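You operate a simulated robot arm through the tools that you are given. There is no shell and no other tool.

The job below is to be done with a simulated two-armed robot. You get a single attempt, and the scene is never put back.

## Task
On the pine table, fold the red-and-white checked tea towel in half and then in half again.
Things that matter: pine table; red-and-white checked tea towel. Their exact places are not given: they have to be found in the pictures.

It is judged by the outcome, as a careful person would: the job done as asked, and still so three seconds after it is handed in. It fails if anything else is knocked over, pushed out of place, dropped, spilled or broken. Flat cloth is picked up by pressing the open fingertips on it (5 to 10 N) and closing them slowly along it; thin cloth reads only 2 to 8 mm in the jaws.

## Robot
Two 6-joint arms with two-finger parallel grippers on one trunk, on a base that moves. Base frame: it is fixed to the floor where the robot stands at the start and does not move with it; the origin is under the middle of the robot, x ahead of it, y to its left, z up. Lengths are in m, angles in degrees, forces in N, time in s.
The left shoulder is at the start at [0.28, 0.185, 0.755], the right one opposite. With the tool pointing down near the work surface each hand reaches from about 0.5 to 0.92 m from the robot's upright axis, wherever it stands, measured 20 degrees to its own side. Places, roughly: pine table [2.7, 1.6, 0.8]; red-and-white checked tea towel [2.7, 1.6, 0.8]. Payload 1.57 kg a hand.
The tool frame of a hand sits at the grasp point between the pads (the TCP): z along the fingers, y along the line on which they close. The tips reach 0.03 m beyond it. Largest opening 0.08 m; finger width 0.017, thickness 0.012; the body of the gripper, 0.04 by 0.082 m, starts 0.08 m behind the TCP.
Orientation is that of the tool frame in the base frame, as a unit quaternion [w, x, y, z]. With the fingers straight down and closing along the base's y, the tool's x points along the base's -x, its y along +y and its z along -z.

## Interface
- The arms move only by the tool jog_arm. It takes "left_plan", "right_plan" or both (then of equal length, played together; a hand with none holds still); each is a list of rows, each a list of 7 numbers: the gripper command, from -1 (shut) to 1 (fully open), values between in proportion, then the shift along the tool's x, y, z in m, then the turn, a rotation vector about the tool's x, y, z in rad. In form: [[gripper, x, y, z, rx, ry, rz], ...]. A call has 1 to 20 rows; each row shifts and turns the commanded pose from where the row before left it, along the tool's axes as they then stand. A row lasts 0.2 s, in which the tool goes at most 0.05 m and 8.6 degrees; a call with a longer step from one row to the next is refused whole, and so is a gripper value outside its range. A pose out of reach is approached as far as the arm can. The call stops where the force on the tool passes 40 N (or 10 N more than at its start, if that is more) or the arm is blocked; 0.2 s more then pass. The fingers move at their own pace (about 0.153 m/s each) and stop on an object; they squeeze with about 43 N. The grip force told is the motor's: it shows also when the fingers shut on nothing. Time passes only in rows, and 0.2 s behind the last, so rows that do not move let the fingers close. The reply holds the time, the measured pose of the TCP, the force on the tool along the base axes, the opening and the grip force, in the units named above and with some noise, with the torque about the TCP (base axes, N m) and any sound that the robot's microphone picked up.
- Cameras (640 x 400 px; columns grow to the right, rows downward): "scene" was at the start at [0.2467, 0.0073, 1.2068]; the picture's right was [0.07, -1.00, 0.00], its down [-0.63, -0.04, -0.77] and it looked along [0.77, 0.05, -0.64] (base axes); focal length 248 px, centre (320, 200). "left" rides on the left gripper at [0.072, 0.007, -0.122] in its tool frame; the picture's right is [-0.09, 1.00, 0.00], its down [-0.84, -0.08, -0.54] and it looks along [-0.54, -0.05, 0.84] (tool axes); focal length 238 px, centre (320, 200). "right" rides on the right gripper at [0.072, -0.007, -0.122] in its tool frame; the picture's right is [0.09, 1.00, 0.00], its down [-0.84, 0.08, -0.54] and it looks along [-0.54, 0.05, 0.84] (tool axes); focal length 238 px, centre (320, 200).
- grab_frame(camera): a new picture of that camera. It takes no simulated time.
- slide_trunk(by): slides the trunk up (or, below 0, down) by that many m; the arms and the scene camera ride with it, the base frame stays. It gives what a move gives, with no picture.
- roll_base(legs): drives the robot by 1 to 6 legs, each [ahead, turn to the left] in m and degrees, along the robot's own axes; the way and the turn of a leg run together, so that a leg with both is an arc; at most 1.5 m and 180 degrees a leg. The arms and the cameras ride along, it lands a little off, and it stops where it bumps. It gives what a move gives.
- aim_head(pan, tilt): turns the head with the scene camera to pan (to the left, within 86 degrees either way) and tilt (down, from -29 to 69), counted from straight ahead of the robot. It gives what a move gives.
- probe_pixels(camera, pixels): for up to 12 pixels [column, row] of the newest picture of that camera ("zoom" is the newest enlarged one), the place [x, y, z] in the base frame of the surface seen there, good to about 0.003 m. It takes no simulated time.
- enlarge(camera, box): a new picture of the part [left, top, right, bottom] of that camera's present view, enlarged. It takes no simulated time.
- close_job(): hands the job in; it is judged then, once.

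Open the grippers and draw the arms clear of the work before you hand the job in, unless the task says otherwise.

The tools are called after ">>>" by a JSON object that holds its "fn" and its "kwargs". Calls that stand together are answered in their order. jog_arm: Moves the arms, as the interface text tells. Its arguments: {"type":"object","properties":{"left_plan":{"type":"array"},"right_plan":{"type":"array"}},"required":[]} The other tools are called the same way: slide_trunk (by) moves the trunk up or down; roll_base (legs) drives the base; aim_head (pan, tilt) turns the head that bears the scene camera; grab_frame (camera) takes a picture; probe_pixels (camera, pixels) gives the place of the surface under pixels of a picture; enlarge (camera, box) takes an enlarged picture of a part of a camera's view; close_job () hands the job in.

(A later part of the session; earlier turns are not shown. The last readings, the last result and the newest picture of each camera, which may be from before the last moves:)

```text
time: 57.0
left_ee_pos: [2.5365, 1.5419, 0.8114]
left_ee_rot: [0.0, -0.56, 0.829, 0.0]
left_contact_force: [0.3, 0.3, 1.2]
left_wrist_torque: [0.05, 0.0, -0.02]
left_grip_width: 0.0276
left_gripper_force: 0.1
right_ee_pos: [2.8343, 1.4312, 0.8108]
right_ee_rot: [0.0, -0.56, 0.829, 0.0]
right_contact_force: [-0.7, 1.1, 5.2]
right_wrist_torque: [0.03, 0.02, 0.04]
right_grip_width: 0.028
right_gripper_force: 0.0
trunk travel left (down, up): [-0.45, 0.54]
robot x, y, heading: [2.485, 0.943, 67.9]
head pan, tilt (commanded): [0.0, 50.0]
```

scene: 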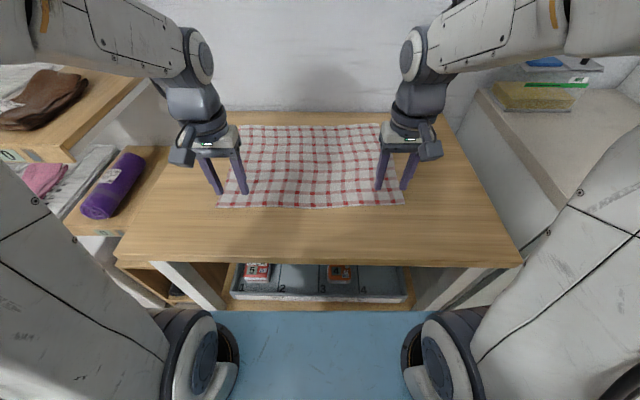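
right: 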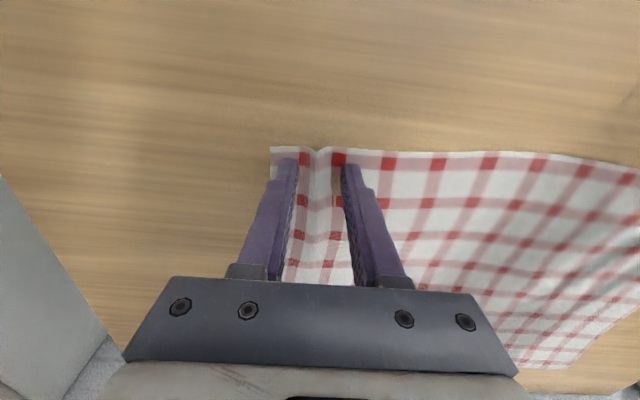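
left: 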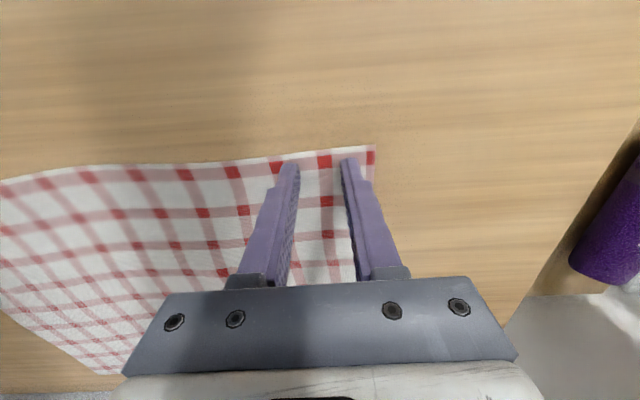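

Right is at 5.2 N, left only 1.2 N. I reopen the left to 4 cm and press another 0.8 mm, the right holding still.

>>> {"fn": "jog_arm", "kwargs": {"left_plan": [[0, 0, 0, -0.0005, 0, 0, 0], [0, 0, 0, 0, 0, 0, 0], [0, 0, 0, 0.0007, 0, 0, 0], [0, 0, 0, 0.0006, 0, 0, 0], [0, 0, 0, 0, 0, 0, 0]]}}

```text
time: 58.2
left_ee_pos: [2.5379, 1.5421, 0.8123]
left_ee_rot: [0.001, -0.559, 0.829, 0.001]
left_contact_force: [-4.0, 0.4, 14.7]
left_wrist_torque: [-0.02, 0.08, -0.02]
left_grip_width: 0.0398
left_gripper_force: 0.0
right_ee_pos: [2.8341, 1.4313, 0.8117]
right_ee_rot: [0.0, -0.56, 0.829, -0.001]
right_contact_force: [-0.5, 0.8, 0.0]
right_wrist_torque: [-0.01, 0.0, 0.04]
right_grip_width: 0.0281
right_gripper_force: 0.1
trunk travel left (down, up): [-0.45, 0.54]
robot x, y, heading: [2.4831, 0.9433, 67.7]
head pan, tilt (commanded): [0.0, 50.0]
```

The two hands are coupled through the trunk: as left went to 14.7 N the right fell to 0. I ease the left 0.3 mm and press the right 0.4 mm to balance.

>>> {"fn": "jog_arm", "kwargs": {"left_plan": [[0, 0, 0, -0.0003, 0, 0, 0], [0, 0, 0, 0, 0, 0, 0], [0, 0, 0, 0, 0, 0, 0]], "right_plan": [[-0.3, 0, 0, 0.0004, 0, 0, 0], [-0.3, 0, 0, 0, 0, 0, 0], [-0.3, 0, 0, 0, 0, 0, 0]]}}

```text
time: 59.0
left_ee_pos: [2.5377, 1.5421, 0.8116]
left_ee_rot: [0.001, -0.559, 0.829, 0.002]
left_contact_force: [-2.5, -2.6, 20.6]
left_wrist_torque: [-0.09, 0.08, -0.01]
left_grip_width: 0.0396
left_gripper_force: 0.0
right_ee_pos: [2.834, 1.4302, 0.8118]
right_ee_rot: [0.001, -0.559, 0.829, 0.0]
right_contact_force: [1.2, 0.1, 2.6]
right_wrist_torque: [-0.01, -0.02, -0.02]
right_grip_width: 0.0282
right_gripper_force: 0.2
trunk travel left (down, up): [-0.45, 0.54]
robot x, y, heading: [2.4811, 0.9432, 67.7]
head pan, tilt (commanded): [0.0, 50.0]
```

Left reads 20.6 N despite easing, so readings lag. I hold still a moment to see how the forces settle, easing left by 0.6 mm.

>>> {"fn": "jog_arm", "kwargs": {"left_plan": [[0, 0, 0, -0.0006, 0, 0, 0], [0, 0, 0, 0, 0, 0, 0], [0, 0, 0, 0, 0, 0, 0], [0, 0, 0, 0, 0, 0, 0]], "right_plan": [[-0.3, 0, 0, 0, 0, 0, 0], [-0.3, 0, 0, 0, 0, 0, 0], [-0.3, 0, 0, 0, 0, 0, 0], [-0.3, 0, 0, 0, 0, 0, 0]]}}

>>> {"fn": "jog_arm", "kwargs": {"left_plan": [[0, 0, 0, 0, 0, 0, 0], [0, 0, 0, 0, 0, 0, 0]], "right_plan": [[-0.3, 0, 0, 0, 0, 0, 0], [-0.3, 0, 0, 0, 0, 0, 0]]}}

```text
time: 60.0
left_ee_pos: [2.5371, 1.5411, 0.8123]
left_ee_rot: [0.001, -0.559, 0.829, 0.0]
left_contact_force: [-0.3, 0.8, 12.9]
left_wrist_torque: [0.04, -0.02, 0.0]
left_grip_width: 0.0397
left_gripper_force: 0.1
right_ee_pos: [2.8334, 1.4316, 0.8126]
right_ee_rot: [0.0, -0.559, 0.829, 0.0]
right_contact_force: [0.5, -1.2, 3.6]
right_wrist_torque: [-0.04, -0.01, -0.02]
right_grip_width: 0.028
right_gripper_force: 0.2
trunk travel left (down, up): [-0.45, 0.54]
robot x, y, heading: [2.4857, 0.9431, 67.9]
head pan, tilt (commanded): [0.0, 50.0]
```

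```text
time: 60.6
left_ee_pos: [2.5389, 1.5398, 0.8105]
left_ee_rot: [0.0, -0.558, 0.83, 0.0]
left_contact_force: [-0.2, 1.5, 13.3]
left_wrist_torque: [0.01, -0.02, 0.0]
left_grip_width: 0.0396
left_gripper_force: 0.0
right_ee_pos: [2.8331, 1.4311, 0.8112]
right_ee_rot: [0.0, -0.559, 0.829, -0.001]
right_contact_force: [0.1, -0.8, 5.4]
right_wrist_torque: [-0.03, 0.03, 0.01]
right_grip_width: 0.0283
right_gripper_force: 0.1
trunk travel left (down, up): [-0.45, 0.54]
robot x, y, heading: [2.4809, 0.9452, 67.7]
head pan, tilt (commanded): [0.0, 50.0]
```

Forces are steady now: left 13 N, right 5 N. I ease the left 0.3 mm and close both slowly a few mm, watching the force.

>>> {"fn": "jog_arm", "kwargs": {"left_plan": [[0, 0, 0, -0.0003, 0, 0, 0], [0, 0, 0, 0, 0, 0, 0], [-0.08, 0, 0, 0, 0, 0, 0], [-0.16, 0, 0, 0, 0, 0, 0], [-0.24, 0, 0, 0, 0, 0, 0]], "right_plan": [[-0.3, 0, 0, 0.0002, 0, 0, 0], [-0.3, 0, 0, 0, 0, 0, 0], [-0.36, 0, 0, 0, 0, 0, 0], [-0.42, 0, 0, 0, 0, 0, 0], [-0.48, 0, 0, 0, 0, 0, 0]]}}

>>> {"fn": "grab_frame", "kwargs": {"camera": "left"}}

>>> {"fn": "grab_frame", "kwargs": {"camera": "right"}}

```text
time: 61.8
left_ee_pos: [2.5373, 1.541, 0.8118]
left_ee_rot: [0.0, -0.559, 0.829, 0.0]
left_contact_force: [-0.1, 0.1, 2.9]
left_wrist_torque: [-0.02, 0.03, 0.01]
left_grip_width: 0.0295
left_gripper_force: 0.2
right_ee_pos: [2.8334, 1.4309, 0.8115]
right_ee_rot: [0.001, -0.559, 0.829, 0.001]
right_contact_force: [-0.6, 1.3, 10.0]
right_wrist_torque: [-0.01, -0.03, 0.03]
right_grip_width: 0.0191
right_gripper_force: 0.0
trunk travel left (down, up): [-0.45, 0.54]
robot x, y, heading: [2.4826, 0.9451, 67.6]
head pan, tilt (commanded): [0.0, 50.0]
```

```text
taken
```

left: 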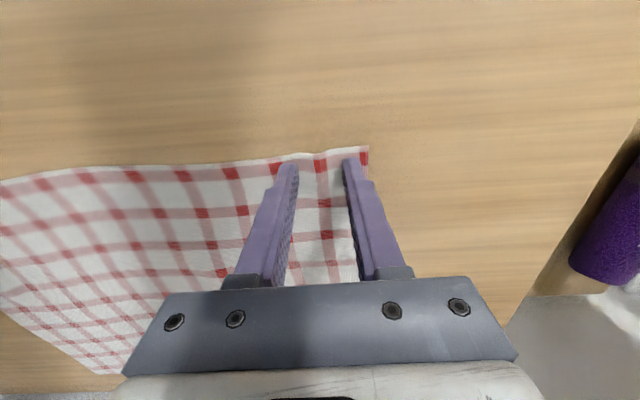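

```text
taken
```

right: 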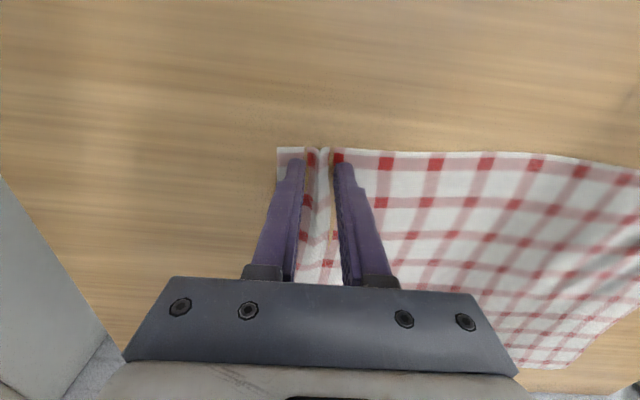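

The right pleat is well formed, and a left pleat is now rising at (325,155). I press the left 0.4 mm more and keep closing both slowly.

>>> {"fn": "jog_arm", "kwargs": {"left_plan": [[-0.24, 0, 0, 0.0004, 0, 0, 0], [-0.3, 0, 0, 0, 0, 0, 0], [-0.36, 0, 0, 0, 0, 0, 0], [-0.42, 0, 0, 0, 0, 0, 0], [-0.48, 0, 0, 0, 0, 0, 0]], "right_plan": [[-0.48, 0, 0, 0, 0, 0, 0], [-0.53, 0, 0, 0, 0, 0, 0], [-0.58, 0, 0, 0, 0, 0, 0], [-0.63, 0, 0, 0, 0, 0, 0], [-0.68, 0, 0, 0, 0, 0, 0]]}}

>>> {"fn": "grab_frame", "kwargs": {"camera": "left"}}

>>> {"fn": "grab_frame", "kwargs": {"camera": "right"}}

```text
time: 63.0
left_ee_pos: [2.5375, 1.5419, 0.8115]
left_ee_rot: [0.0, -0.559, 0.829, 0.0]
left_contact_force: [0.7, -0.2, 3.3]
left_wrist_torque: [-0.03, -0.05, -0.01]
left_grip_width: 0.0204
left_gripper_force: 0.0
right_ee_pos: [2.8326, 1.4315, 0.8106]
right_ee_rot: [-0.001, -0.559, 0.829, 0.0]
right_contact_force: [-0.4, -0.2, 11.6]
right_wrist_torque: [-0.04, 0.04, -0.03]
right_grip_width: 0.0112
right_gripper_force: 0.1
trunk travel left (down, up): [-0.45, 0.54]
robot x, y, heading: [2.4803, 0.9407, 67.8]
head pan, tilt (commanded): [0.0, 50.0]
```

```text
taken
```

left: 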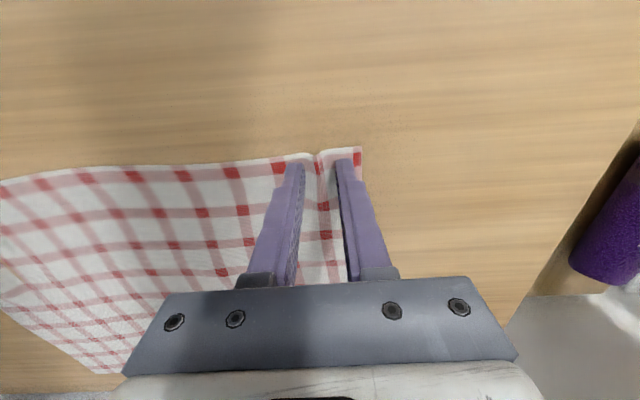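

```text
taken
```

right: 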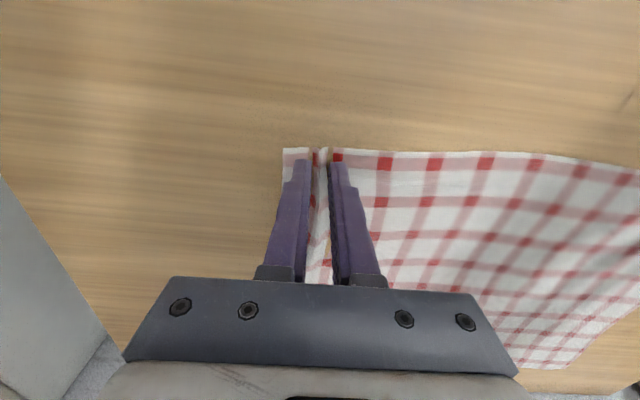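

Both pleats are drawn between the tips (left gap 20 mm, right 11 mm). I continue closing slowly to shut, with a slight extra press on the left.

>>> {"fn": "jog_arm", "kwargs": {"left_plan": [[-0.52, 0, 0, 0.0003, 0, 0, 0], [-0.58, 0, 0, 0, 0, 0, 0], [-0.64, 0, 0, 0, 0, 0, 0], [-0.7, 0, 0, 0, 0, 0, 0], [-0.76, 0, 0, 0, 0, 0, 0], [-0.82, 0, 0, 0, 0, 0, 0], [-0.88, 0, 0, 0, 0, 0, 0], [-1, 0, 0, 0, 0, 0, 0], [-1, 0, 0, 0, 0, 0, 0]], "right_plan": [[-0.72, 0, 0, 0, 0, 0, 0], [-0.76, 0, 0, 0, 0, 0, 0], [-0.8, 0, 0, 0, 0, 0, 0], [-0.84, 0, 0, 0, 0, 0, 0], [-0.88, 0, 0, 0, 0, 0, 0], [-0.92, 0, 0, 0, 0, 0, 0], [-0.96, 0, 0, 0, 0, 0, 0], [-1, 0, 0, 0, 0, 0, 0], [-1, 0, 0, 0, 0, 0, 0]]}}

>>> {"fn": "grab_frame", "kwargs": {"camera": "left"}}

>>> {"fn": "grab_frame", "kwargs": {"camera": "right"}}

```text
time: 65.0
left_ee_pos: [2.5385, 1.5407, 0.8117]
left_ee_rot: [0.001, -0.559, 0.829, 0.001]
left_contact_force: [11.4, -3.7, 10.2]
left_wrist_torque: [-0.13, -0.33, -0.01]
left_grip_width: 0.0024
left_gripper_force: 24.0
right_ee_pos: [2.8328, 1.4313, 0.8129]
right_ee_rot: [0.0, -0.559, 0.829, 0.0]
right_contact_force: [-9.7, 3.2, 8.9]
right_wrist_torque: [0.07, 0.32, -0.01]
right_grip_width: 0.0024
right_gripper_force: 23.8
trunk travel left (down, up): [-0.45, 0.54]
robot x, y, heading: [2.4825, 0.9424, 68.0]
head pan, tilt (commanded): [0.0, 50.0]
```

```text
taken
```

left: 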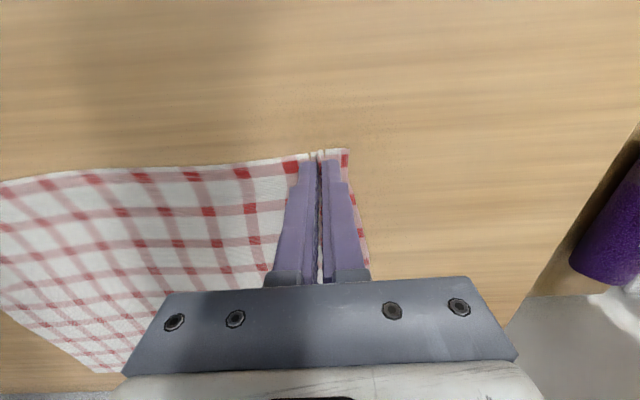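

```text
taken
```

right: 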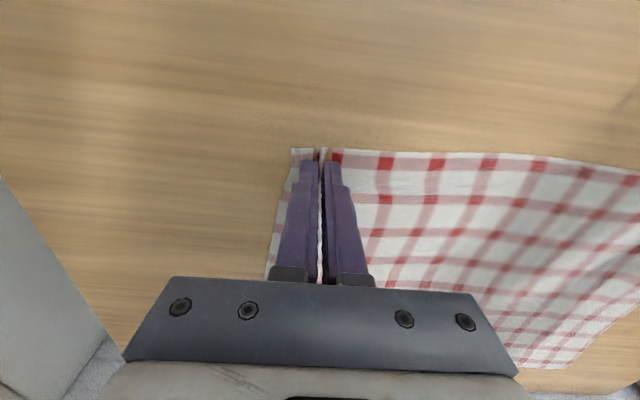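

Both hands hold cloth (2.4 mm in the jaws), with about 12 N of sideways tension between them. I lift along the first part of an arc about the towel's midline while moving the hands slightly inward, then check.

>>> {"fn": "jog_arm", "kwargs": {"left_plan": [[-1, 0, -0.002, -0.003, 0, 0, 0], [-1, -0.0029, -0.0015, -0.0178, 0, 0, 0], [-1, -0.006, -0.0005, -0.0198, 0, 0, 0], [-1, -0.0089, 0, -0.0186, 0, 0, 0], [-1, -0.0116, 0, -0.0168, 0, 0, 0]], "right_plan": [[-1, 0, 0.002, -0.003, 0, 0, 0], [-1, -0.0029, 0.0025, -0.0178, 0, 0, 0], [-1, -0.006, 0.0015, -0.0198, 0, 0, 0], [-1, -0.0089, 0.001, -0.0186, 0, 0, 0], [-1, -0.0116, 0.001, -0.0168, 0, 0, 0]]}}

>>> {"fn": "grab_frame", "kwargs": {"camera": "scene"}}

>>> {"fn": "grab_frame", "kwargs": {"camera": "left"}}

>>> {"fn": "grab_frame", "kwargs": {"camera": "right"}}

```text
time: 66.2
left_ee_pos: [2.5528, 1.5669, 0.8872]
left_ee_rot: [0.0, -0.558, 0.83, -0.001]
left_contact_force: [0.5, 0.5, -0.2]
left_wrist_torque: [-0.01, 0.0, 0.0]
left_grip_width: 0.0022
left_gripper_force: 23.3
right_ee_pos: [2.8368, 1.4621, 0.8878]
right_ee_rot: [-0.001, -0.559, 0.829, 0.0]
right_contact_force: [-0.3, 0.0, 0.4]
right_wrist_torque: [0.03, 0.01, -0.02]
right_grip_width: 0.0024
right_gripper_force: 24.5
trunk travel left (down, up): [-0.45, 0.54]
robot x, y, heading: [2.4825, 0.9423, 67.7]
head pan, tilt (commanded): [0.0, 50.0]
```

```text
taken
```

scene: 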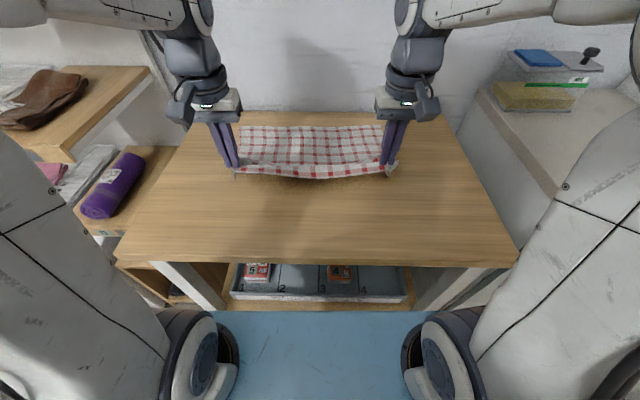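

```text
taken
```

left: 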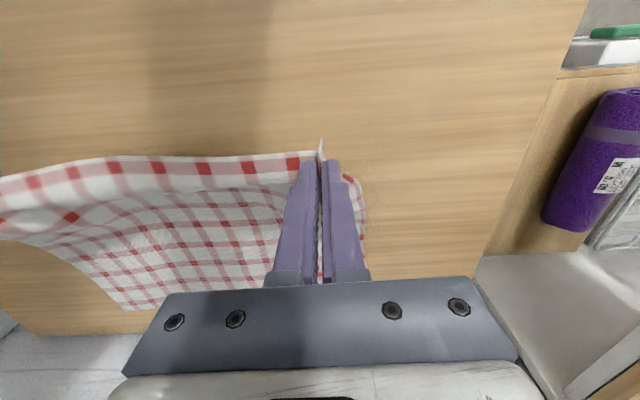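

```text
taken
```

right: 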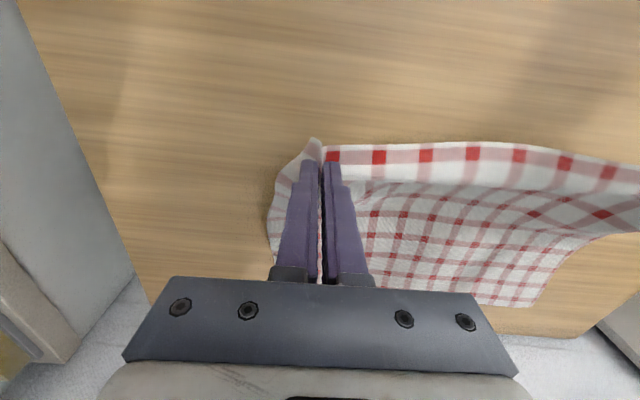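

The front edge is lifted cleanly by both hands (scene rows 165–180). I continue the arc over the midline, tilting the fingers gradually forward.

>>> {"fn": "jog_arm", "kwargs": {"left_plan": [[-1, -0.0139, 0.0007, -0.0147, 0, 0, 0], [-1, -0.0157, 0.0007, -0.0125, 0, 0, 0], [-1, -0.016, 0.0007, -0.0098, 0, -0.0524, 0], [-1, -0.0165, 0.0007, -0.0061, 0, -0.0873, 0], [-1, -0.0175, 0.0007, -0.0015, 0, -0.0873, 0], [-1, -0.0173, 0.0007, 0.0031, 0, -0.0873, 0], [-1, -0.0159, 0.0007, 0.0076, 0, -0.0873, 0], [-1, -0.0137, 0.0007, 0.0117, 0, -0.0873, 0]], "right_plan": [[-1, -0.0139, 0.0007, -0.0147, 0, 0, 0], [-1, -0.0157, 0.0007, -0.0125, 0, 0, 0], [-1, -0.016, 0.0007, -0.0098, 0, -0.0524, 0], [-1, -0.0165, 0.0007, -0.0061, 0, -0.0873, 0], [-1, -0.0175, 0.0007, -0.0015, 0, -0.0873, 0], [-1, -0.0173, 0.0007, 0.0031, 0, -0.0873, 0], [-1, -0.0159, 0.0007, 0.0076, 0, -0.0873, 0], [-1, -0.0137, 0.0007, 0.0117, 0, -0.0873, 0]]}}

>>> {"fn": "grab_frame", "kwargs": {"camera": "scene"}}

>>> {"fn": "grab_frame", "kwargs": {"camera": "left"}}

```text
time: 68.0
left_ee_pos: [2.595, 1.6903, 0.9279]
left_ee_rot: [0.201, -0.542, 0.804, 0.136]
left_contact_force: [0.4, -0.8, -0.1]
left_wrist_torque: [0.01, 0.02, -0.02]
left_grip_width: 0.0025
left_gripper_force: 24.1
right_ee_pos: [2.8824, 1.5846, 0.9273]
right_ee_rot: [0.202, -0.542, 0.804, 0.136]
right_contact_force: [-0.6, 0.9, 0.0]
right_wrist_torque: [-0.01, -0.01, 0.02]
right_grip_width: 0.0027
right_gripper_force: 23.7
trunk travel left (down, up): [-0.45, 0.54]
robot x, y, heading: [2.4809, 0.9476, 68.0]
head pan, tilt (commanded): [0.0, 50.0]
```

```text
taken
```

scene: 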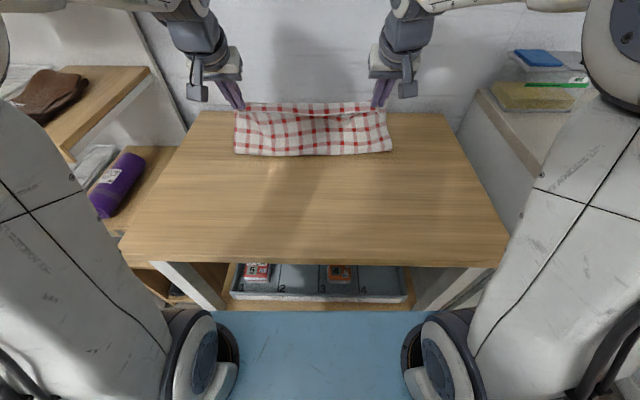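

```text
taken
```

left: 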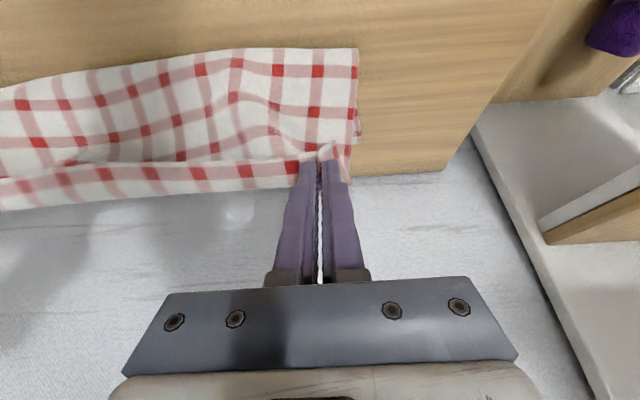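

The cloth is folding over well, the bend now at scene rows 152–156. I probe the bend line to check that the back half hasn't slid.

>>> {"fn": "probe_pixels", "kwargs": {"camera": "scene", "pixels": [[236, 152], [275, 155], [315, 154], [355, 153], [390, 149], [240, 160], [315, 160], [385, 158], [320, 60], [320, 95]]}}

```text
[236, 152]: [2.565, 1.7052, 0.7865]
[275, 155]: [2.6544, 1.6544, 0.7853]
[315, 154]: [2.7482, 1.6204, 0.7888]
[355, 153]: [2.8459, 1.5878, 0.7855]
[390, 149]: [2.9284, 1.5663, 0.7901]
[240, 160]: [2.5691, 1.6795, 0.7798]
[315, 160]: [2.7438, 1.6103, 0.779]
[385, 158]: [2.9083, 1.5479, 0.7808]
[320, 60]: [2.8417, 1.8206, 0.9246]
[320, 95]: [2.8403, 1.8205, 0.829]
```

The bend line is within ~1.5 cm of the midline and the back half hasn't moved; the wall is ~9 cm beyond the towel's back edge. I continue the arc down to about 2 cm above the back edge, spreading the hands a few mm.

>>> {"fn": "jog_arm", "kwargs": {"left_plan": [[-1, -0.0106, 0.0009, 0.0152, 0, -0.0873, 0], [-1, -0.007, 0.0009, 0.0177, 0, -0.0873, 0], [-1, -0.0023, 0.0009, 0.0197, 0, -0.0873, 0], [-1, 0.0008, 0.0009, 0.0202, 0, -0.0349, 0], [-1, 0.0037, 0.0009, 0.0201, 0, 0, 0], [-1, 0.0069, 0.0009, 0.0194, 0, 0, 0], [-1, 0.0098, 0.0006, 0.0182, 0, 0, 0]], "right_plan": [[-1, -0.0106, -0.0002, 0.0152, 0, -0.0873, 0], [-1, -0.007, -0.0002, 0.0177, 0, -0.0873, 0], [-1, -0.0023, -0.0002, 0.0197, 0, -0.0873, 0], [-1, 0.0008, -0.0002, 0.0202, 0, -0.0349, 0], [-1, 0.0037, -0.0001, 0.0201, 0, 0, 0], [-1, 0.0069, -0.0001, 0.0194, 0, 0, 0], [-1, 0.0098, 0, 0.0182, 0, 0, 0]]}}

>>> {"fn": "grab_frame", "kwargs": {"camera": "scene"}}

>>> {"fn": "grab_frame", "kwargs": {"camera": "left"}}

>>> {"fn": "grab_frame", "kwargs": {"camera": "right"}}

```text
time: 69.6
left_ee_pos: [2.6231, 1.7713, 0.8227]
left_ee_rot: [0.317, -0.517, 0.766, 0.213]
left_contact_force: [4.8, -2.5, 0.6]
left_wrist_torque: [-0.04, -0.06, -0.11]
left_grip_width: 0.0021
left_gripper_force: 23.3
right_ee_pos: [2.9149, 1.6639, 0.8242]
right_ee_rot: [0.316, -0.517, 0.766, 0.214]
right_contact_force: [-4.0, 0.6, -0.7]
right_wrist_torque: [0.06, 0.09, 0.11]
right_grip_width: 0.0024
right_gripper_force: 24.0
trunk travel left (down, up): [-0.45, 0.54]
robot x, y, heading: [2.4864, 0.9439, 67.8]
head pan, tilt (commanded): [0.0, 50.0]
```

```text
taken
```

scene: 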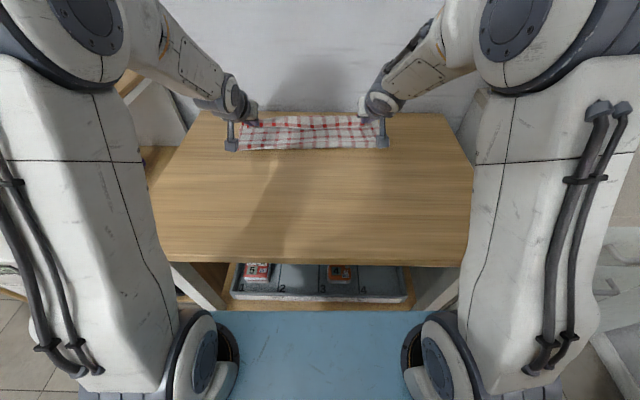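

```text
taken
```

left: 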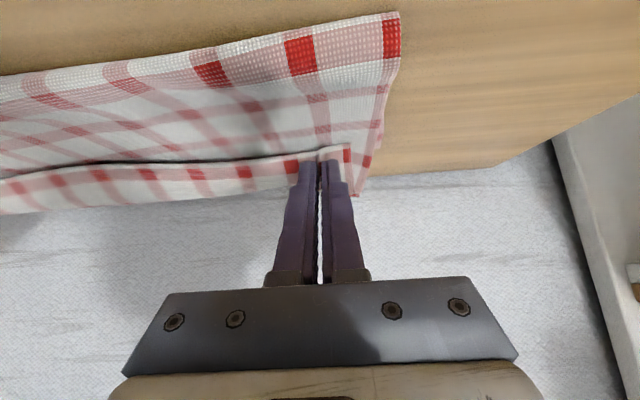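

```text
taken
```

right: 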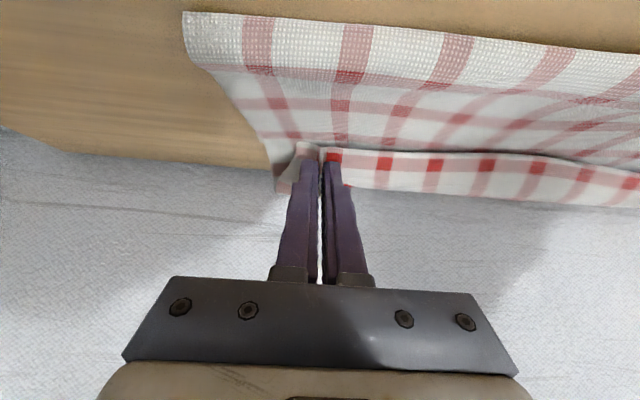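

The front edge has reached the back; the wrist views show a ~2 cm strip of hem turned up at the tips (rows 155–205). I draw back 1.2 cm and lower ~1 cm so the layer lies in register, then check before releasing.

>>> {"fn": "jog_arm", "kwargs": {"left_plan": [[-1, 0.0075, -0.0005, -0.001, 0, 0, 0], [-1, 0.0074, -0.0005, -0.0011, 0, 0, 0], [-1, 0, 0, 0, 0, 0, 0]], "right_plan": [[-1, 0.0075, 0.0005, -0.001, 0, 0, 0], [-1, 0.0074, 0.0005, -0.0011, 0, 0, 0], [-1, 0, 0, 0, 0, 0, 0]]}}

>>> {"fn": "grab_frame", "kwargs": {"camera": "scene"}}

>>> {"fn": "grab_frame", "kwargs": {"camera": "left"}}

>>> {"fn": "grab_frame", "kwargs": {"camera": "right"}}

```text
time: 70.4
left_ee_pos: [2.6205, 1.7664, 0.8164]
left_ee_rot: [0.317, -0.517, 0.765, 0.215]
left_contact_force: [2.1, -1.7, 0.0]
left_wrist_torque: [-0.04, -0.03, -0.07]
left_grip_width: 0.0026
left_gripper_force: 23.7
left hand out of reach, approached as far as the arm can: row 2
right_ee_pos: [2.909, 1.6534, 0.8152]
right_ee_rot: [0.317, -0.516, 0.766, 0.214]
right_contact_force: [-2.9, 0.8, 0.5]
right_wrist_torque: [0.02, 0.06, 0.06]
right_grip_width: 0.0024
right_gripper_force: 23.8
trunk travel left (down, up): [-0.45, 0.54]
robot x, y, heading: [2.4838, 0.9446, 67.8]
head pan, tilt (commanded): [0.0, 50.0]
```

```text
taken
```

scene: 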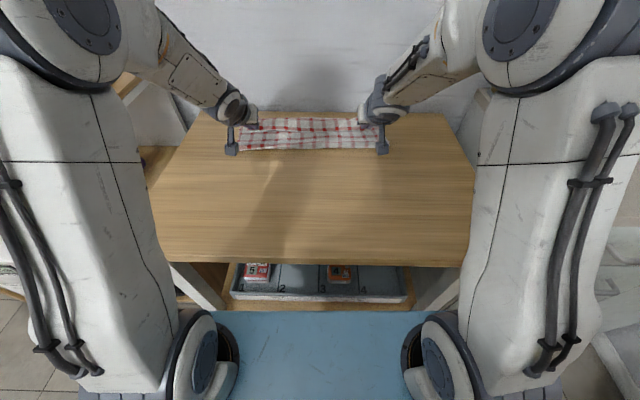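

```text
taken
```

left: 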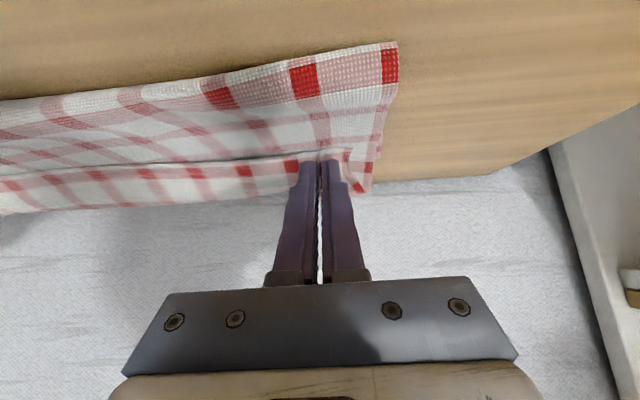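

```text
taken
```

right: 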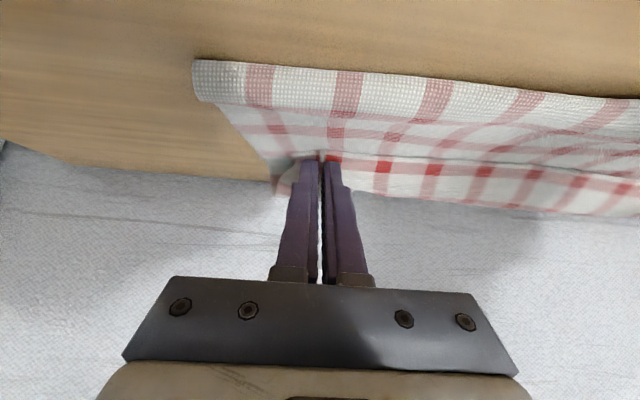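

The left hand hit its reach limit in this tilt (TCP 0.8164), still ~1 cm above the cloth. I reduce the tilt by ~8° on both hands, which lowers the tips, and settle gently onto the cloth.

>>> {"fn": "jog_arm", "kwargs": {"left_plan": [[-1, 0.003, 0, 0, 0, 0.075, 0], [-1, 0.002, 0, 0, 0, 0.075, 0], [-1, 0, 0, 0, 0, 0, 0]], "right_plan": [[-1, 0, 0, 0, 0, 0.075, 0], [-1, 0, 0, 0, 0, 0.075, 0], [-1, 0, 0, 0, 0, 0, 0]]}}

>>> {"fn": "grab_frame", "kwargs": {"camera": "left"}}

>>> {"fn": "grab_frame", "kwargs": {"camera": "right"}}

```text
time: 71.2
left_ee_pos: [2.618, 1.7628, 0.8135]
left_ee_rot: [0.259, -0.531, 0.788, 0.175]
left_contact_force: [5.5, -2.6, 1.8]
left_wrist_torque: [-0.04, -0.14, -0.09]
left_grip_width: 0.0022
left_gripper_force: 23.9
right_ee_pos: [2.9092, 1.6534, 0.8143]
right_ee_rot: [0.259, -0.531, 0.788, 0.174]
right_contact_force: [-4.1, 2.2, 4.7]
right_wrist_torque: [0.08, 0.1, 0.08]
right_grip_width: 0.0026
right_gripper_force: 24.0
trunk travel left (down, up): [-0.45, 0.54]
robot x, y, heading: [2.4834, 0.9443, 67.9]
head pan, tilt (commanded): [0.0, 50.0]
```

```text
taken
```

left: 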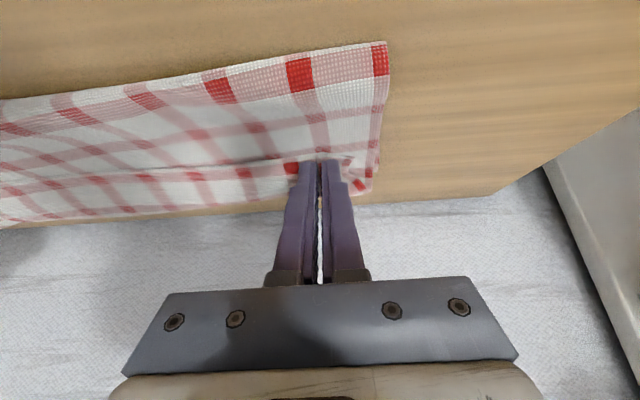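

```text
taken
```

right: 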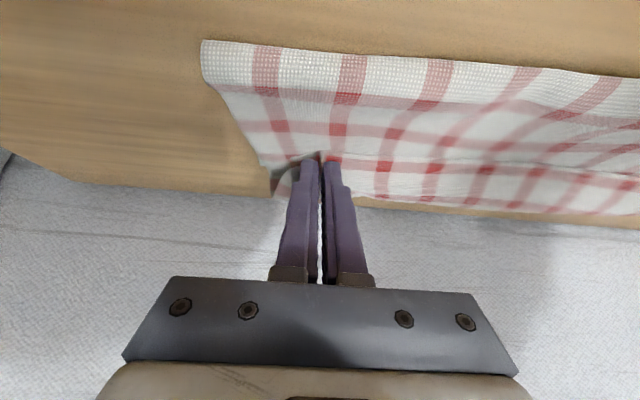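

Tips now rest lightly on the cloth (2–5 N). I open both hands slowly so the pleats spread back out.

>>> {"fn": "jog_arm", "kwargs": {"left_plan": [[-0.9, 0, 0, 0, 0, 0, 0], [-0.8, 0, 0, 0, 0, 0, 0], [-0.7, 0, 0, 0, 0, 0, 0], [-0.6, 0, 0, 0, 0, 0, 0], [-0.5, 0, 0, 0, 0, 0, 0], [-0.4, 0, 0, 0, 0, 0, 0], [-0.3, 0, 0, 0, 0, 0, 0]], "right_plan": [[-0.9, 0, 0, 0, 0, 0, 0], [-0.8, 0, 0, 0, 0, 0, 0], [-0.7, 0, 0, 0, 0, 0, 0], [-0.6, 0, 0, 0, 0, 0, 0], [-0.5, 0, 0, 0, 0, 0, 0], [-0.4, 0, 0, 0, 0, 0, 0], [-0.3, 0, 0, 0, 0, 0, 0]]}}

>>> {"fn": "grab_frame", "kwargs": {"camera": "left"}}

>>> {"fn": "grab_frame", "kwargs": {"camera": "right"}}

```text
time: 72.8
left_ee_pos: [2.6184, 1.7634, 0.8139]
left_ee_rot: [0.259, -0.532, 0.787, 0.176]
left_contact_force: [0.1, -0.6, 0.0]
left_wrist_torque: [-0.01, 0.0, -0.04]
left_grip_width: 0.0281
left_gripper_force: 0.1
right_ee_pos: [2.9089, 1.6547, 0.8142]
right_ee_rot: [0.258, -0.532, 0.787, 0.175]
right_contact_force: [0.2, 0.2, 0.4]
right_wrist_torque: [0.0, -0.02, -0.01]
right_grip_width: 0.028
right_gripper_force: 0.0
trunk travel left (down, up): [-0.45, 0.54]
robot x, y, heading: [2.4819, 0.9455, 67.7]
head pan, tilt (commanded): [0.0, 50.0]
```

```text
taken
```

left: 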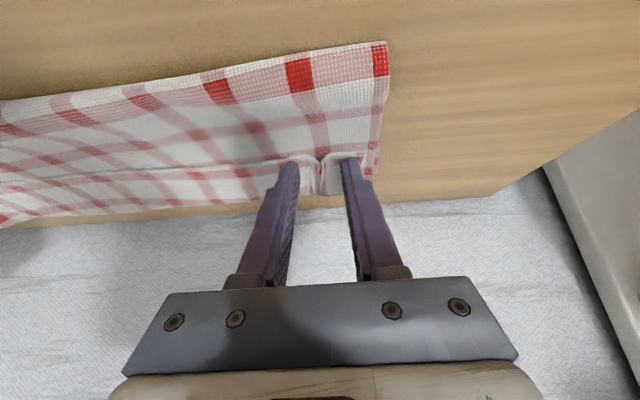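

```text
taken
```

right: 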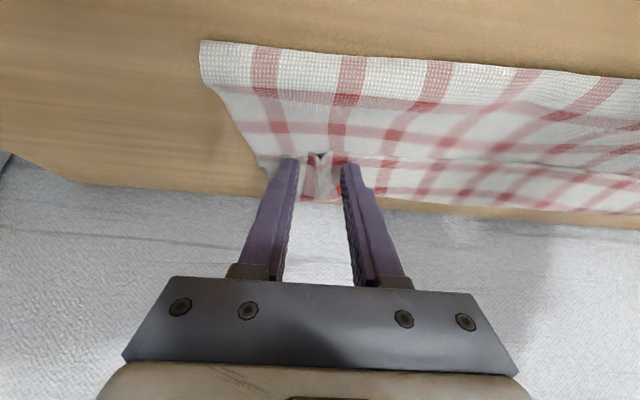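

Cloth is released; small pleats still stand between the fingers. I lift both hands straight up 8 cm, level the tools and look at the result.

>>> {"fn": "jog_arm", "kwargs": {"left_plan": [[-0.2, -0.0115, 0, -0.0164, 0, 0, 0], [-0.2, -0.0115, 0, -0.0164, 0, 0, 0], [-0.2, -0.0115, 0, -0.0164, 0, 0.14, 0], [-0.2, 0, 0, -0.02, 0, 0.14, 0], [-0.2, 0, 0, -0.02, 0, 0.14, 0], [-0.2, 0.02, 0, -0.02, 0, 0.14, 0], [-0.2, 0.03, 0, -0.02, 0, 0.05, 0], [-0.2, 0.04, 0, -0.02, 0, 0, 0], [-0.2, 0.04, 0, -0.02, 0, 0, 0], [-0.2, 0.04, 0, -0.02, 0, 0, 0]], "right_plan": [[-0.2, -0.0115, 0, -0.0164, 0, 0, 0], [-0.2, -0.0115, 0, -0.0164, 0, 0, 0], [-0.2, -0.0115, 0, -0.0164, 0, 0.14, 0], [-0.2, 0, 0, -0.02, 0, 0.14, 0], [-0.2, 0, 0, -0.02, 0, 0.14, 0], [-0.2, 0.02, 0, -0.02, 0, 0.14, 0], [-0.2, 0.03, 0, -0.02, 0, 0.05, 0], [-0.2, 0.04, 0, -0.02, 0, 0, 0], [-0.2, 0.04, 0, -0.02, 0, 0, 0], [-0.2, 0.04, 0, -0.02, 0, 0, 0]]}}

>>> {"fn": "grab_frame", "kwargs": {"camera": "scene"}}

>>> {"fn": "enlarge", "kwargs": {"camera": "scene", "box": [210, 90, 430, 228]}}

```text
time: 75.0
left_ee_pos: [2.5468, 1.5803, 1.0009]
left_ee_rot: [0.011, -0.559, 0.829, 0.008]
left_contact_force: [0.8, 0.1, -0.7]
left_wrist_torque: [-0.04, 0.03, -0.02]
left_grip_width: 0.032
left_gripper_force: 0.1
right_ee_pos: [2.8367, 1.4726, 1.0011]
right_ee_rot: [0.01, -0.558, 0.829, 0.007]
right_contact_force: [0.2, 0.2, -0.2]
right_wrist_torque: [-0.06, 0.0, -0.02]
right_grip_width: 0.032
right_gripper_force: 0.0
trunk travel left (down, up): [-0.45, 0.54]
robot x, y, heading: [2.4861, 0.9475, 67.8]
head pan, tilt (commanded): [0.0, 50.0]
```

```text
taken
```

scene: 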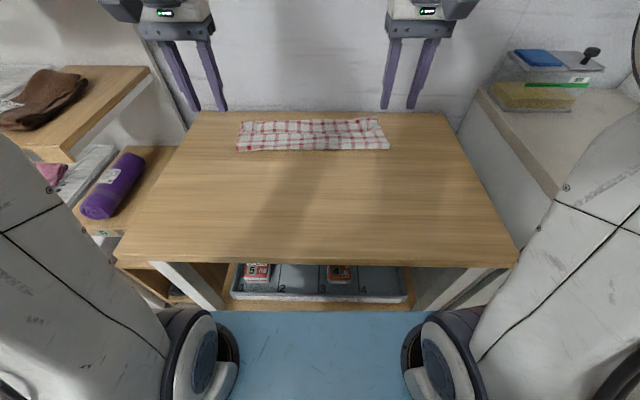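

```text
2.90 times, centred on (320, 159) of scene
```

zoom: 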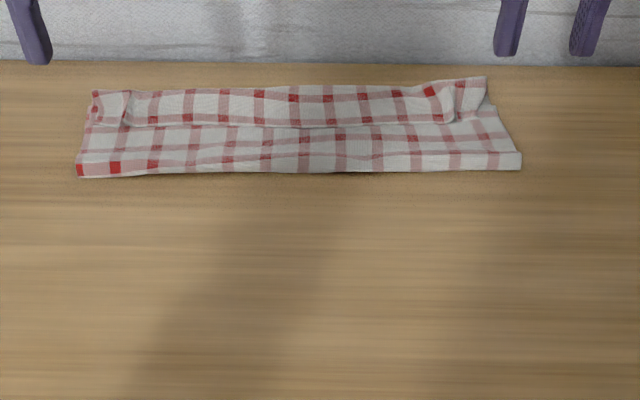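

After release the zoom shows a strip along the back (rows 90–125), probably the hem turned up on the top layer. I probe heights along it and take wrist pictures.

>>> {"fn": "probe_pixels", "kwargs": {"camera": "zoom", "pixels": [[270, 165], [270, 150], [270, 132], [270, 124], [270, 115], [270, 100], [270, 90], [80, 172], [98, 95], [485, 80], [520, 160], [120, 115]]}}

>>> {"fn": "grab_frame", "kwargs": {"camera": "left"}}

>>> {"fn": "grab_frame", "kwargs": {"camera": "right"}}

```text
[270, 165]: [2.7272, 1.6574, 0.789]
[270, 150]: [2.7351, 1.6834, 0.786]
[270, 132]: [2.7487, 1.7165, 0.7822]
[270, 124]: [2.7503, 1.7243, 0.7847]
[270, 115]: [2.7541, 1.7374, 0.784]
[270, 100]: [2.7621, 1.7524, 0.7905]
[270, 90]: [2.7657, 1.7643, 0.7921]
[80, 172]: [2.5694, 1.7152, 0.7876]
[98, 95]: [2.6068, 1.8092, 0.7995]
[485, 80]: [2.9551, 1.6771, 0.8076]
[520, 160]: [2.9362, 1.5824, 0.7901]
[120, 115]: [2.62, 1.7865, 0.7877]
```

```text
taken
```

left: 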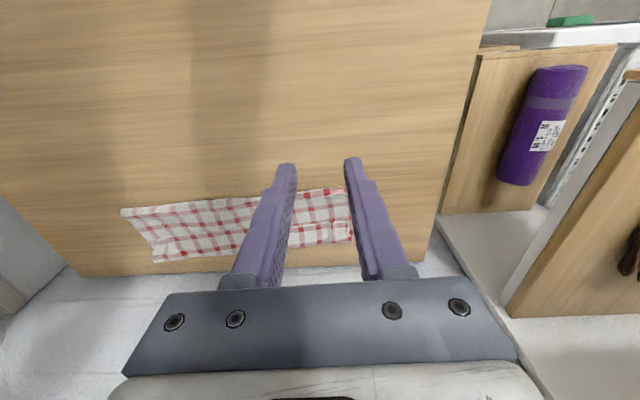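

```text
taken
```

right: 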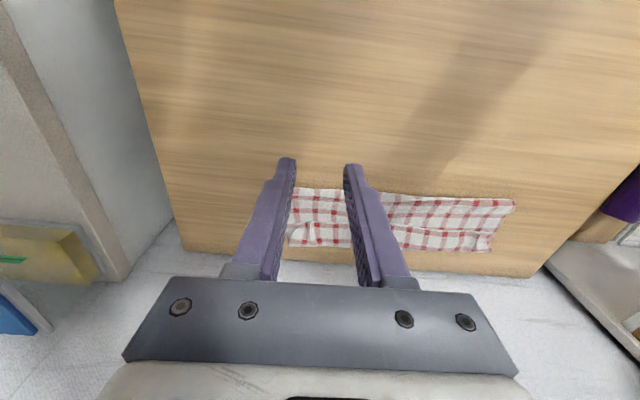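

The fold line ended ~3.5 cm too far back and a 4 cm hem turned over, so this fold isn't good enough. I'll re-grip the standing pleats, unfold back to flat, and redo it better; first I retrace my path to just above the release points.

>>> {"fn": "jog_arm", "kwargs": {"left_plan": [[0, -0.04, 0, 0.02, 0, 0, 0], [0, -0.04, 0, 0.02, 0, 0, 0], [0, -0.04, 0, 0.02, 0, -0.05, 0], [0, -0.03, 0, 0.02, 0, -0.14, 0], [0, -0.02, 0, 0.02, 0, -0.14, 0], [0, 0, 0, 0.02, 0, -0.14, 0], [0, 0, 0, 0.02, 0, -0.14, 0], [0, 0.0115, 0, 0.0164, 0, 0, 0]], "right_plan": [[0, -0.04, 0, 0.02, 0, 0, 0], [0, -0.04, 0, 0.02, 0, 0, 0], [0, -0.04, 0, 0.02, 0, -0.05, 0], [0, -0.03, 0, 0.02, 0, -0.14, 0], [0, -0.02, 0, 0.02, 0, -0.14, 0], [0, 0, 0, 0.02, 0, -0.14, 0], [0, 0, 0, 0.02, 0, -0.14, 0], [0, 0.0115, 0, 0.0164, 0, 0, 0]]}}

>>> {"fn": "grab_frame", "kwargs": {"camera": "left"}}

>>> {"fn": "grab_frame", "kwargs": {"camera": "right"}}

```text
time: 76.8
left_ee_pos: [2.6198, 1.7623, 0.8544]
left_ee_rot: [0.26, -0.531, 0.787, 0.175]
left_contact_force: [0.8, -0.2, 0.8]
left_wrist_torque: [-0.01, -0.02, -0.01]
left_grip_width: 0.0401
left_gripper_force: 0.0
right_ee_pos: [2.9078, 1.6546, 0.8545]
right_ee_rot: [0.259, -0.532, 0.787, 0.176]
right_contact_force: [-0.1, -0.2, 0.1]
right_wrist_torque: [0.02, 0.01, 0.0]
right_grip_width: 0.0401
right_gripper_force: 0.1
trunk travel left (down, up): [-0.45, 0.54]
robot x, y, heading: [2.4814, 0.9445, 67.8]
head pan, tilt (commanded): [0.0, 50.0]
```

```text
taken
```

left: 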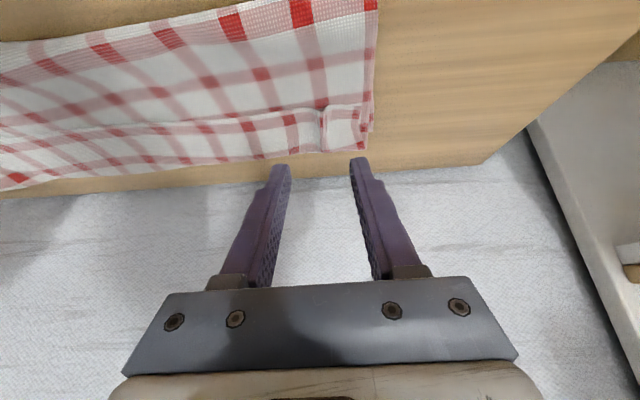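

```text
taken
```

right: 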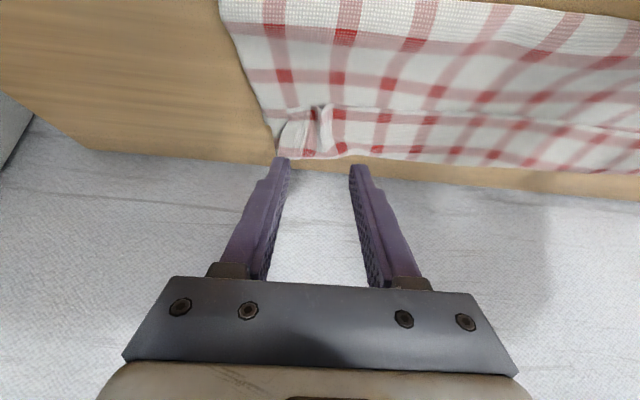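

The wrist views show the turned hem (about 2 cm) with pleats at left (325,125) and right (318,130), lined up between the fingers. I lower the last 4 cm straight down onto them.

>>> {"fn": "jog_arm", "kwargs": {"left_plan": [[0, 0.0115, 0, 0.0164, 0, 0, 0], [0, 0.0115, 0, 0.0164, 0, 0, 0], [0, 0, 0, 0, 0, 0, 0], [0, 0, 0, 0, 0, 0, 0]], "right_plan": [[0, 0.0115, 0, 0.0164, 0, 0, 0], [0, 0.0115, 0, 0.0164, 0, 0, 0], [0, 0, 0, 0, 0, 0, 0], [0, 0, 0, 0, 0, 0, 0]]}}

>>> {"fn": "grab_frame", "kwargs": {"camera": "left"}}

>>> {"fn": "grab_frame", "kwargs": {"camera": "right"}}

```text
time: 77.8
left_ee_pos: [2.6197, 1.7634, 0.8136]
left_ee_rot: [0.259, -0.532, 0.787, 0.175]
left_contact_force: [0.2, -0.4, 1.6]
left_wrist_torque: [0.01, 0.02, -0.02]
left_grip_width: 0.0398
left_gripper_force: 0.1
right_ee_pos: [2.9112, 1.655, 0.8128]
right_ee_rot: [0.258, -0.531, 0.788, 0.174]
right_contact_force: [-0.3, 0.7, -0.6]
right_wrist_torque: [0.02, -0.01, 0.01]
right_grip_width: 0.0399
right_gripper_force: 0.0
trunk travel left (down, up): [-0.45, 0.54]
robot x, y, heading: [2.4831, 0.9439, 68.0]
head pan, tilt (commanded): [0.0, 50.0]
```

```text
taken
```

left: 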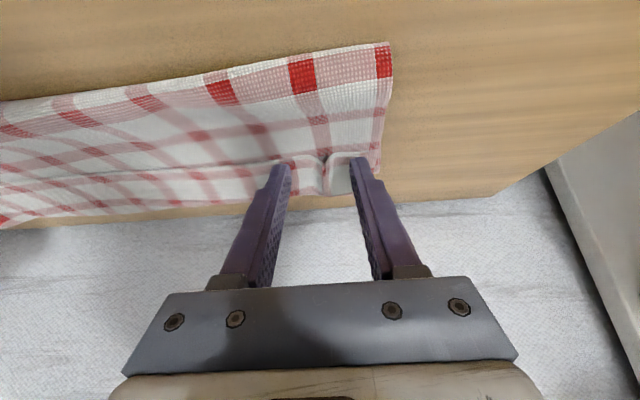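

```text
taken
```

right: 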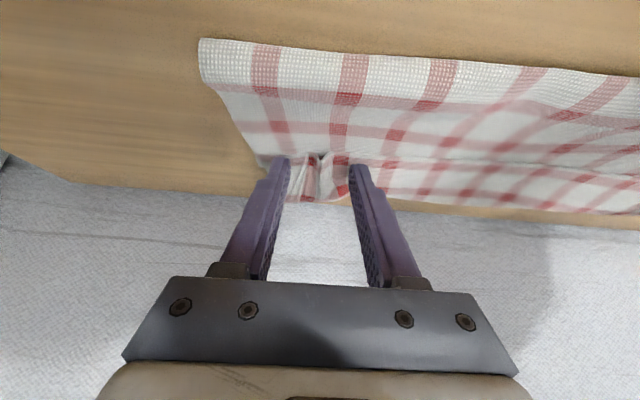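

Fingers straddle the pleats again with almost no load. I press about 1 mm and close slowly to re-grip them.

>>> {"fn": "jog_arm", "kwargs": {"left_plan": [[0, 0.0005, 0, 0.0006, 0, 0, 0], [-0.15, 0, 0, 0, 0, 0, 0], [-0.3, 0, 0, 0, 0, 0, 0], [-0.45, 0, 0, 0, 0, 0, 0], [-0.6, 0, 0, 0, 0, 0, 0], [-0.75, 0, 0, 0, 0, 0, 0], [-0.9, 0, 0, 0, 0, 0, 0], [-1, 0, 0, 0, 0, 0, 0], [-1, 0, 0, 0, 0, 0, 0]], "right_plan": [[0, 0.0008, 0, 0.0011, 0, 0, 0], [-0.15, 0, 0, 0, 0, 0, 0], [-0.3, 0, 0, 0, 0, 0, 0], [-0.45, 0, 0, 0, 0, 0, 0], [-0.6, 0, 0, 0, 0, 0, 0], [-0.75, 0, 0, 0, 0, 0, 0], [-0.9, 0, 0, 0, 0, 0, 0], [-1, 0, 0, 0, 0, 0, 0], [-1, 0, 0, 0, 0, 0, 0]]}}

>>> {"fn": "grab_frame", "kwargs": {"camera": "left"}}

>>> {"fn": "grab_frame", "kwargs": {"camera": "right"}}

```text
time: 79.8
left_ee_pos: [2.6199, 1.763, 0.8131]
left_ee_rot: [0.259, -0.531, 0.788, 0.174]
left_contact_force: [2.9, -1.6, -0.3]
left_wrist_torque: [-0.03, -0.08, -0.03]
left_grip_width: 0.0021
left_gripper_force: 23.6
right_ee_pos: [2.9091, 1.6561, 0.8122]
right_ee_rot: [0.258, -0.531, 0.788, 0.174]
right_contact_force: [-3.3, 0.7, 1.3]
right_wrist_torque: [0.04, 0.07, 0.08]
right_grip_width: 0.0026
right_gripper_force: 24.2
trunk travel left (down, up): [-0.45, 0.54]
robot x, y, heading: [2.4839, 0.9439, 67.7]
head pan, tilt (commanded): [0.0, 50.0]
```

```text
taken
```

left: 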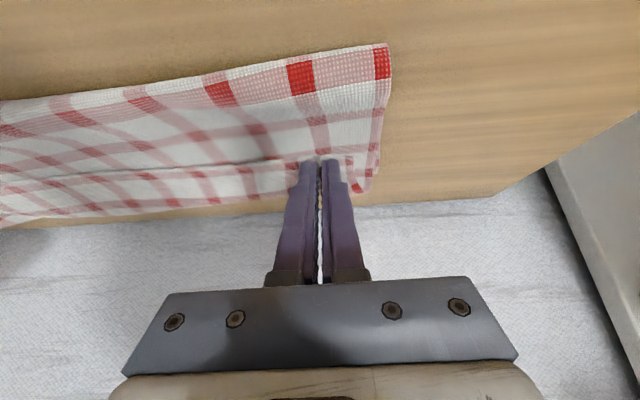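

```text
taken
```

right: 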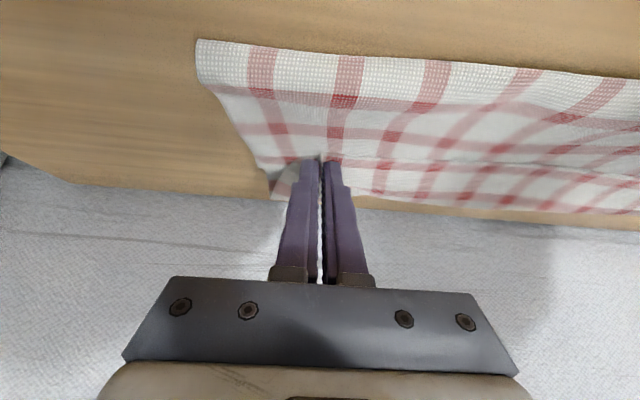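

Both hands re-gripped (2.1 and 2.6 mm). Rather than just unfolding, I'll lift the towel so it hangs from its front edge, then lay the lower half forward and fold the held edge back on top; first I lift and bring the hands back toward the robot.

>>> {"fn": "jog_arm", "kwargs": {"left_plan": [[-1, -0.0116, 0, -0.0163, 0, 0, 0], [-1, -0.0075, 0, -0.0192, 0, 0, 0], [-1, -0.0034, 0, -0.0221, 0, 0.0925, 0], [-1, 0.004, 0, -0.0231, 0, 0.105, 0], [-1, 0.0068, 0, -0.0216, 0, 0.105, 0], [-1, 0.0094, 0, -0.0198, 0, 0.105, 0], [-1, 0.0114, 0, -0.0187, 0, 0.105, 0], [-1, 0.0183, 0, -0.017, 0, 0.1047, 0], [-1, 0.02, 0, -0.015, 0, 0, 0]], "right_plan": [[-1, -0.0116, 0, -0.0163, 0, 0, 0], [-1, -0.0075, 0, -0.0192, 0, 0, 0], [-1, -0.0034, 0, -0.0221, 0, 0.0925, 0], [-1, 0.004, 0, -0.0231, 0, 0.105, 0], [-1, 0.0068, 0, -0.0216, 0, 0.105, 0], [-1, 0.0094, 0, -0.0198, 0, 0.105, 0], [-1, 0.0114, 0, -0.0187, 0, 0.105, 0], [-1, 0.0183, 0, -0.017, 0, 0.1047, 0], [-1, 0.02, 0, -0.015, 0, 0, 0]]}}

>>> {"fn": "grab_frame", "kwargs": {"camera": "scene"}}

>>> {"fn": "grab_frame", "kwargs": {"camera": "left"}}

>>> {"fn": "grab_frame", "kwargs": {"camera": "right"}}

```text
time: 81.8
left_ee_pos: [2.5743, 1.6547, 0.9692]
left_ee_rot: [0.007, -0.559, 0.829, 0.005]
left_contact_force: [3.6, -0.5, 0.1]
left_wrist_torque: [-0.09, -0.1, 0.01]
left_grip_width: 0.0023
left_gripper_force: 23.9
right_ee_pos: [2.865, 1.5465, 0.9661]
right_ee_rot: [0.007, -0.559, 0.829, 0.004]
right_contact_force: [-3.4, 1.9, -0.7]
right_wrist_torque: [0.03, 0.12, 0.03]
right_grip_width: 0.0024
right_gripper_force: 23.4
trunk travel left (down, up): [-0.45, 0.54]
robot x, y, heading: [2.4825, 0.9436, 67.9]
head pan, tilt (commanded): [0.0, 50.0]
```

```text
taken
```

scene: 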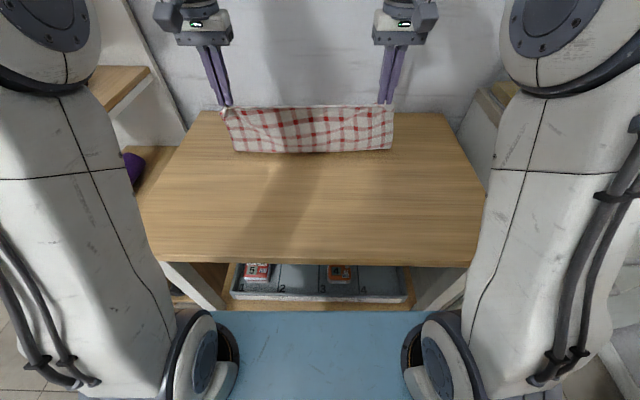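

```text
taken
```

left: 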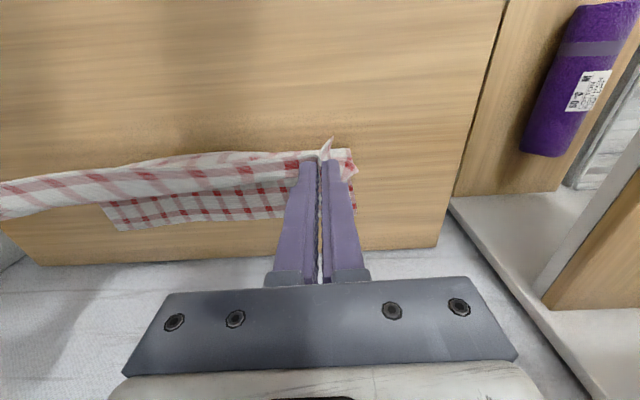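

```text
taken
```

right: 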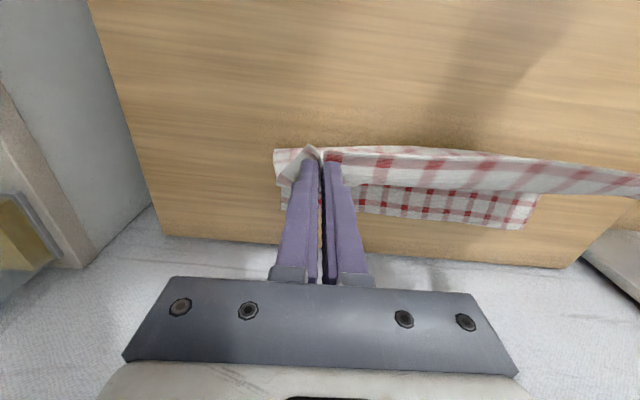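

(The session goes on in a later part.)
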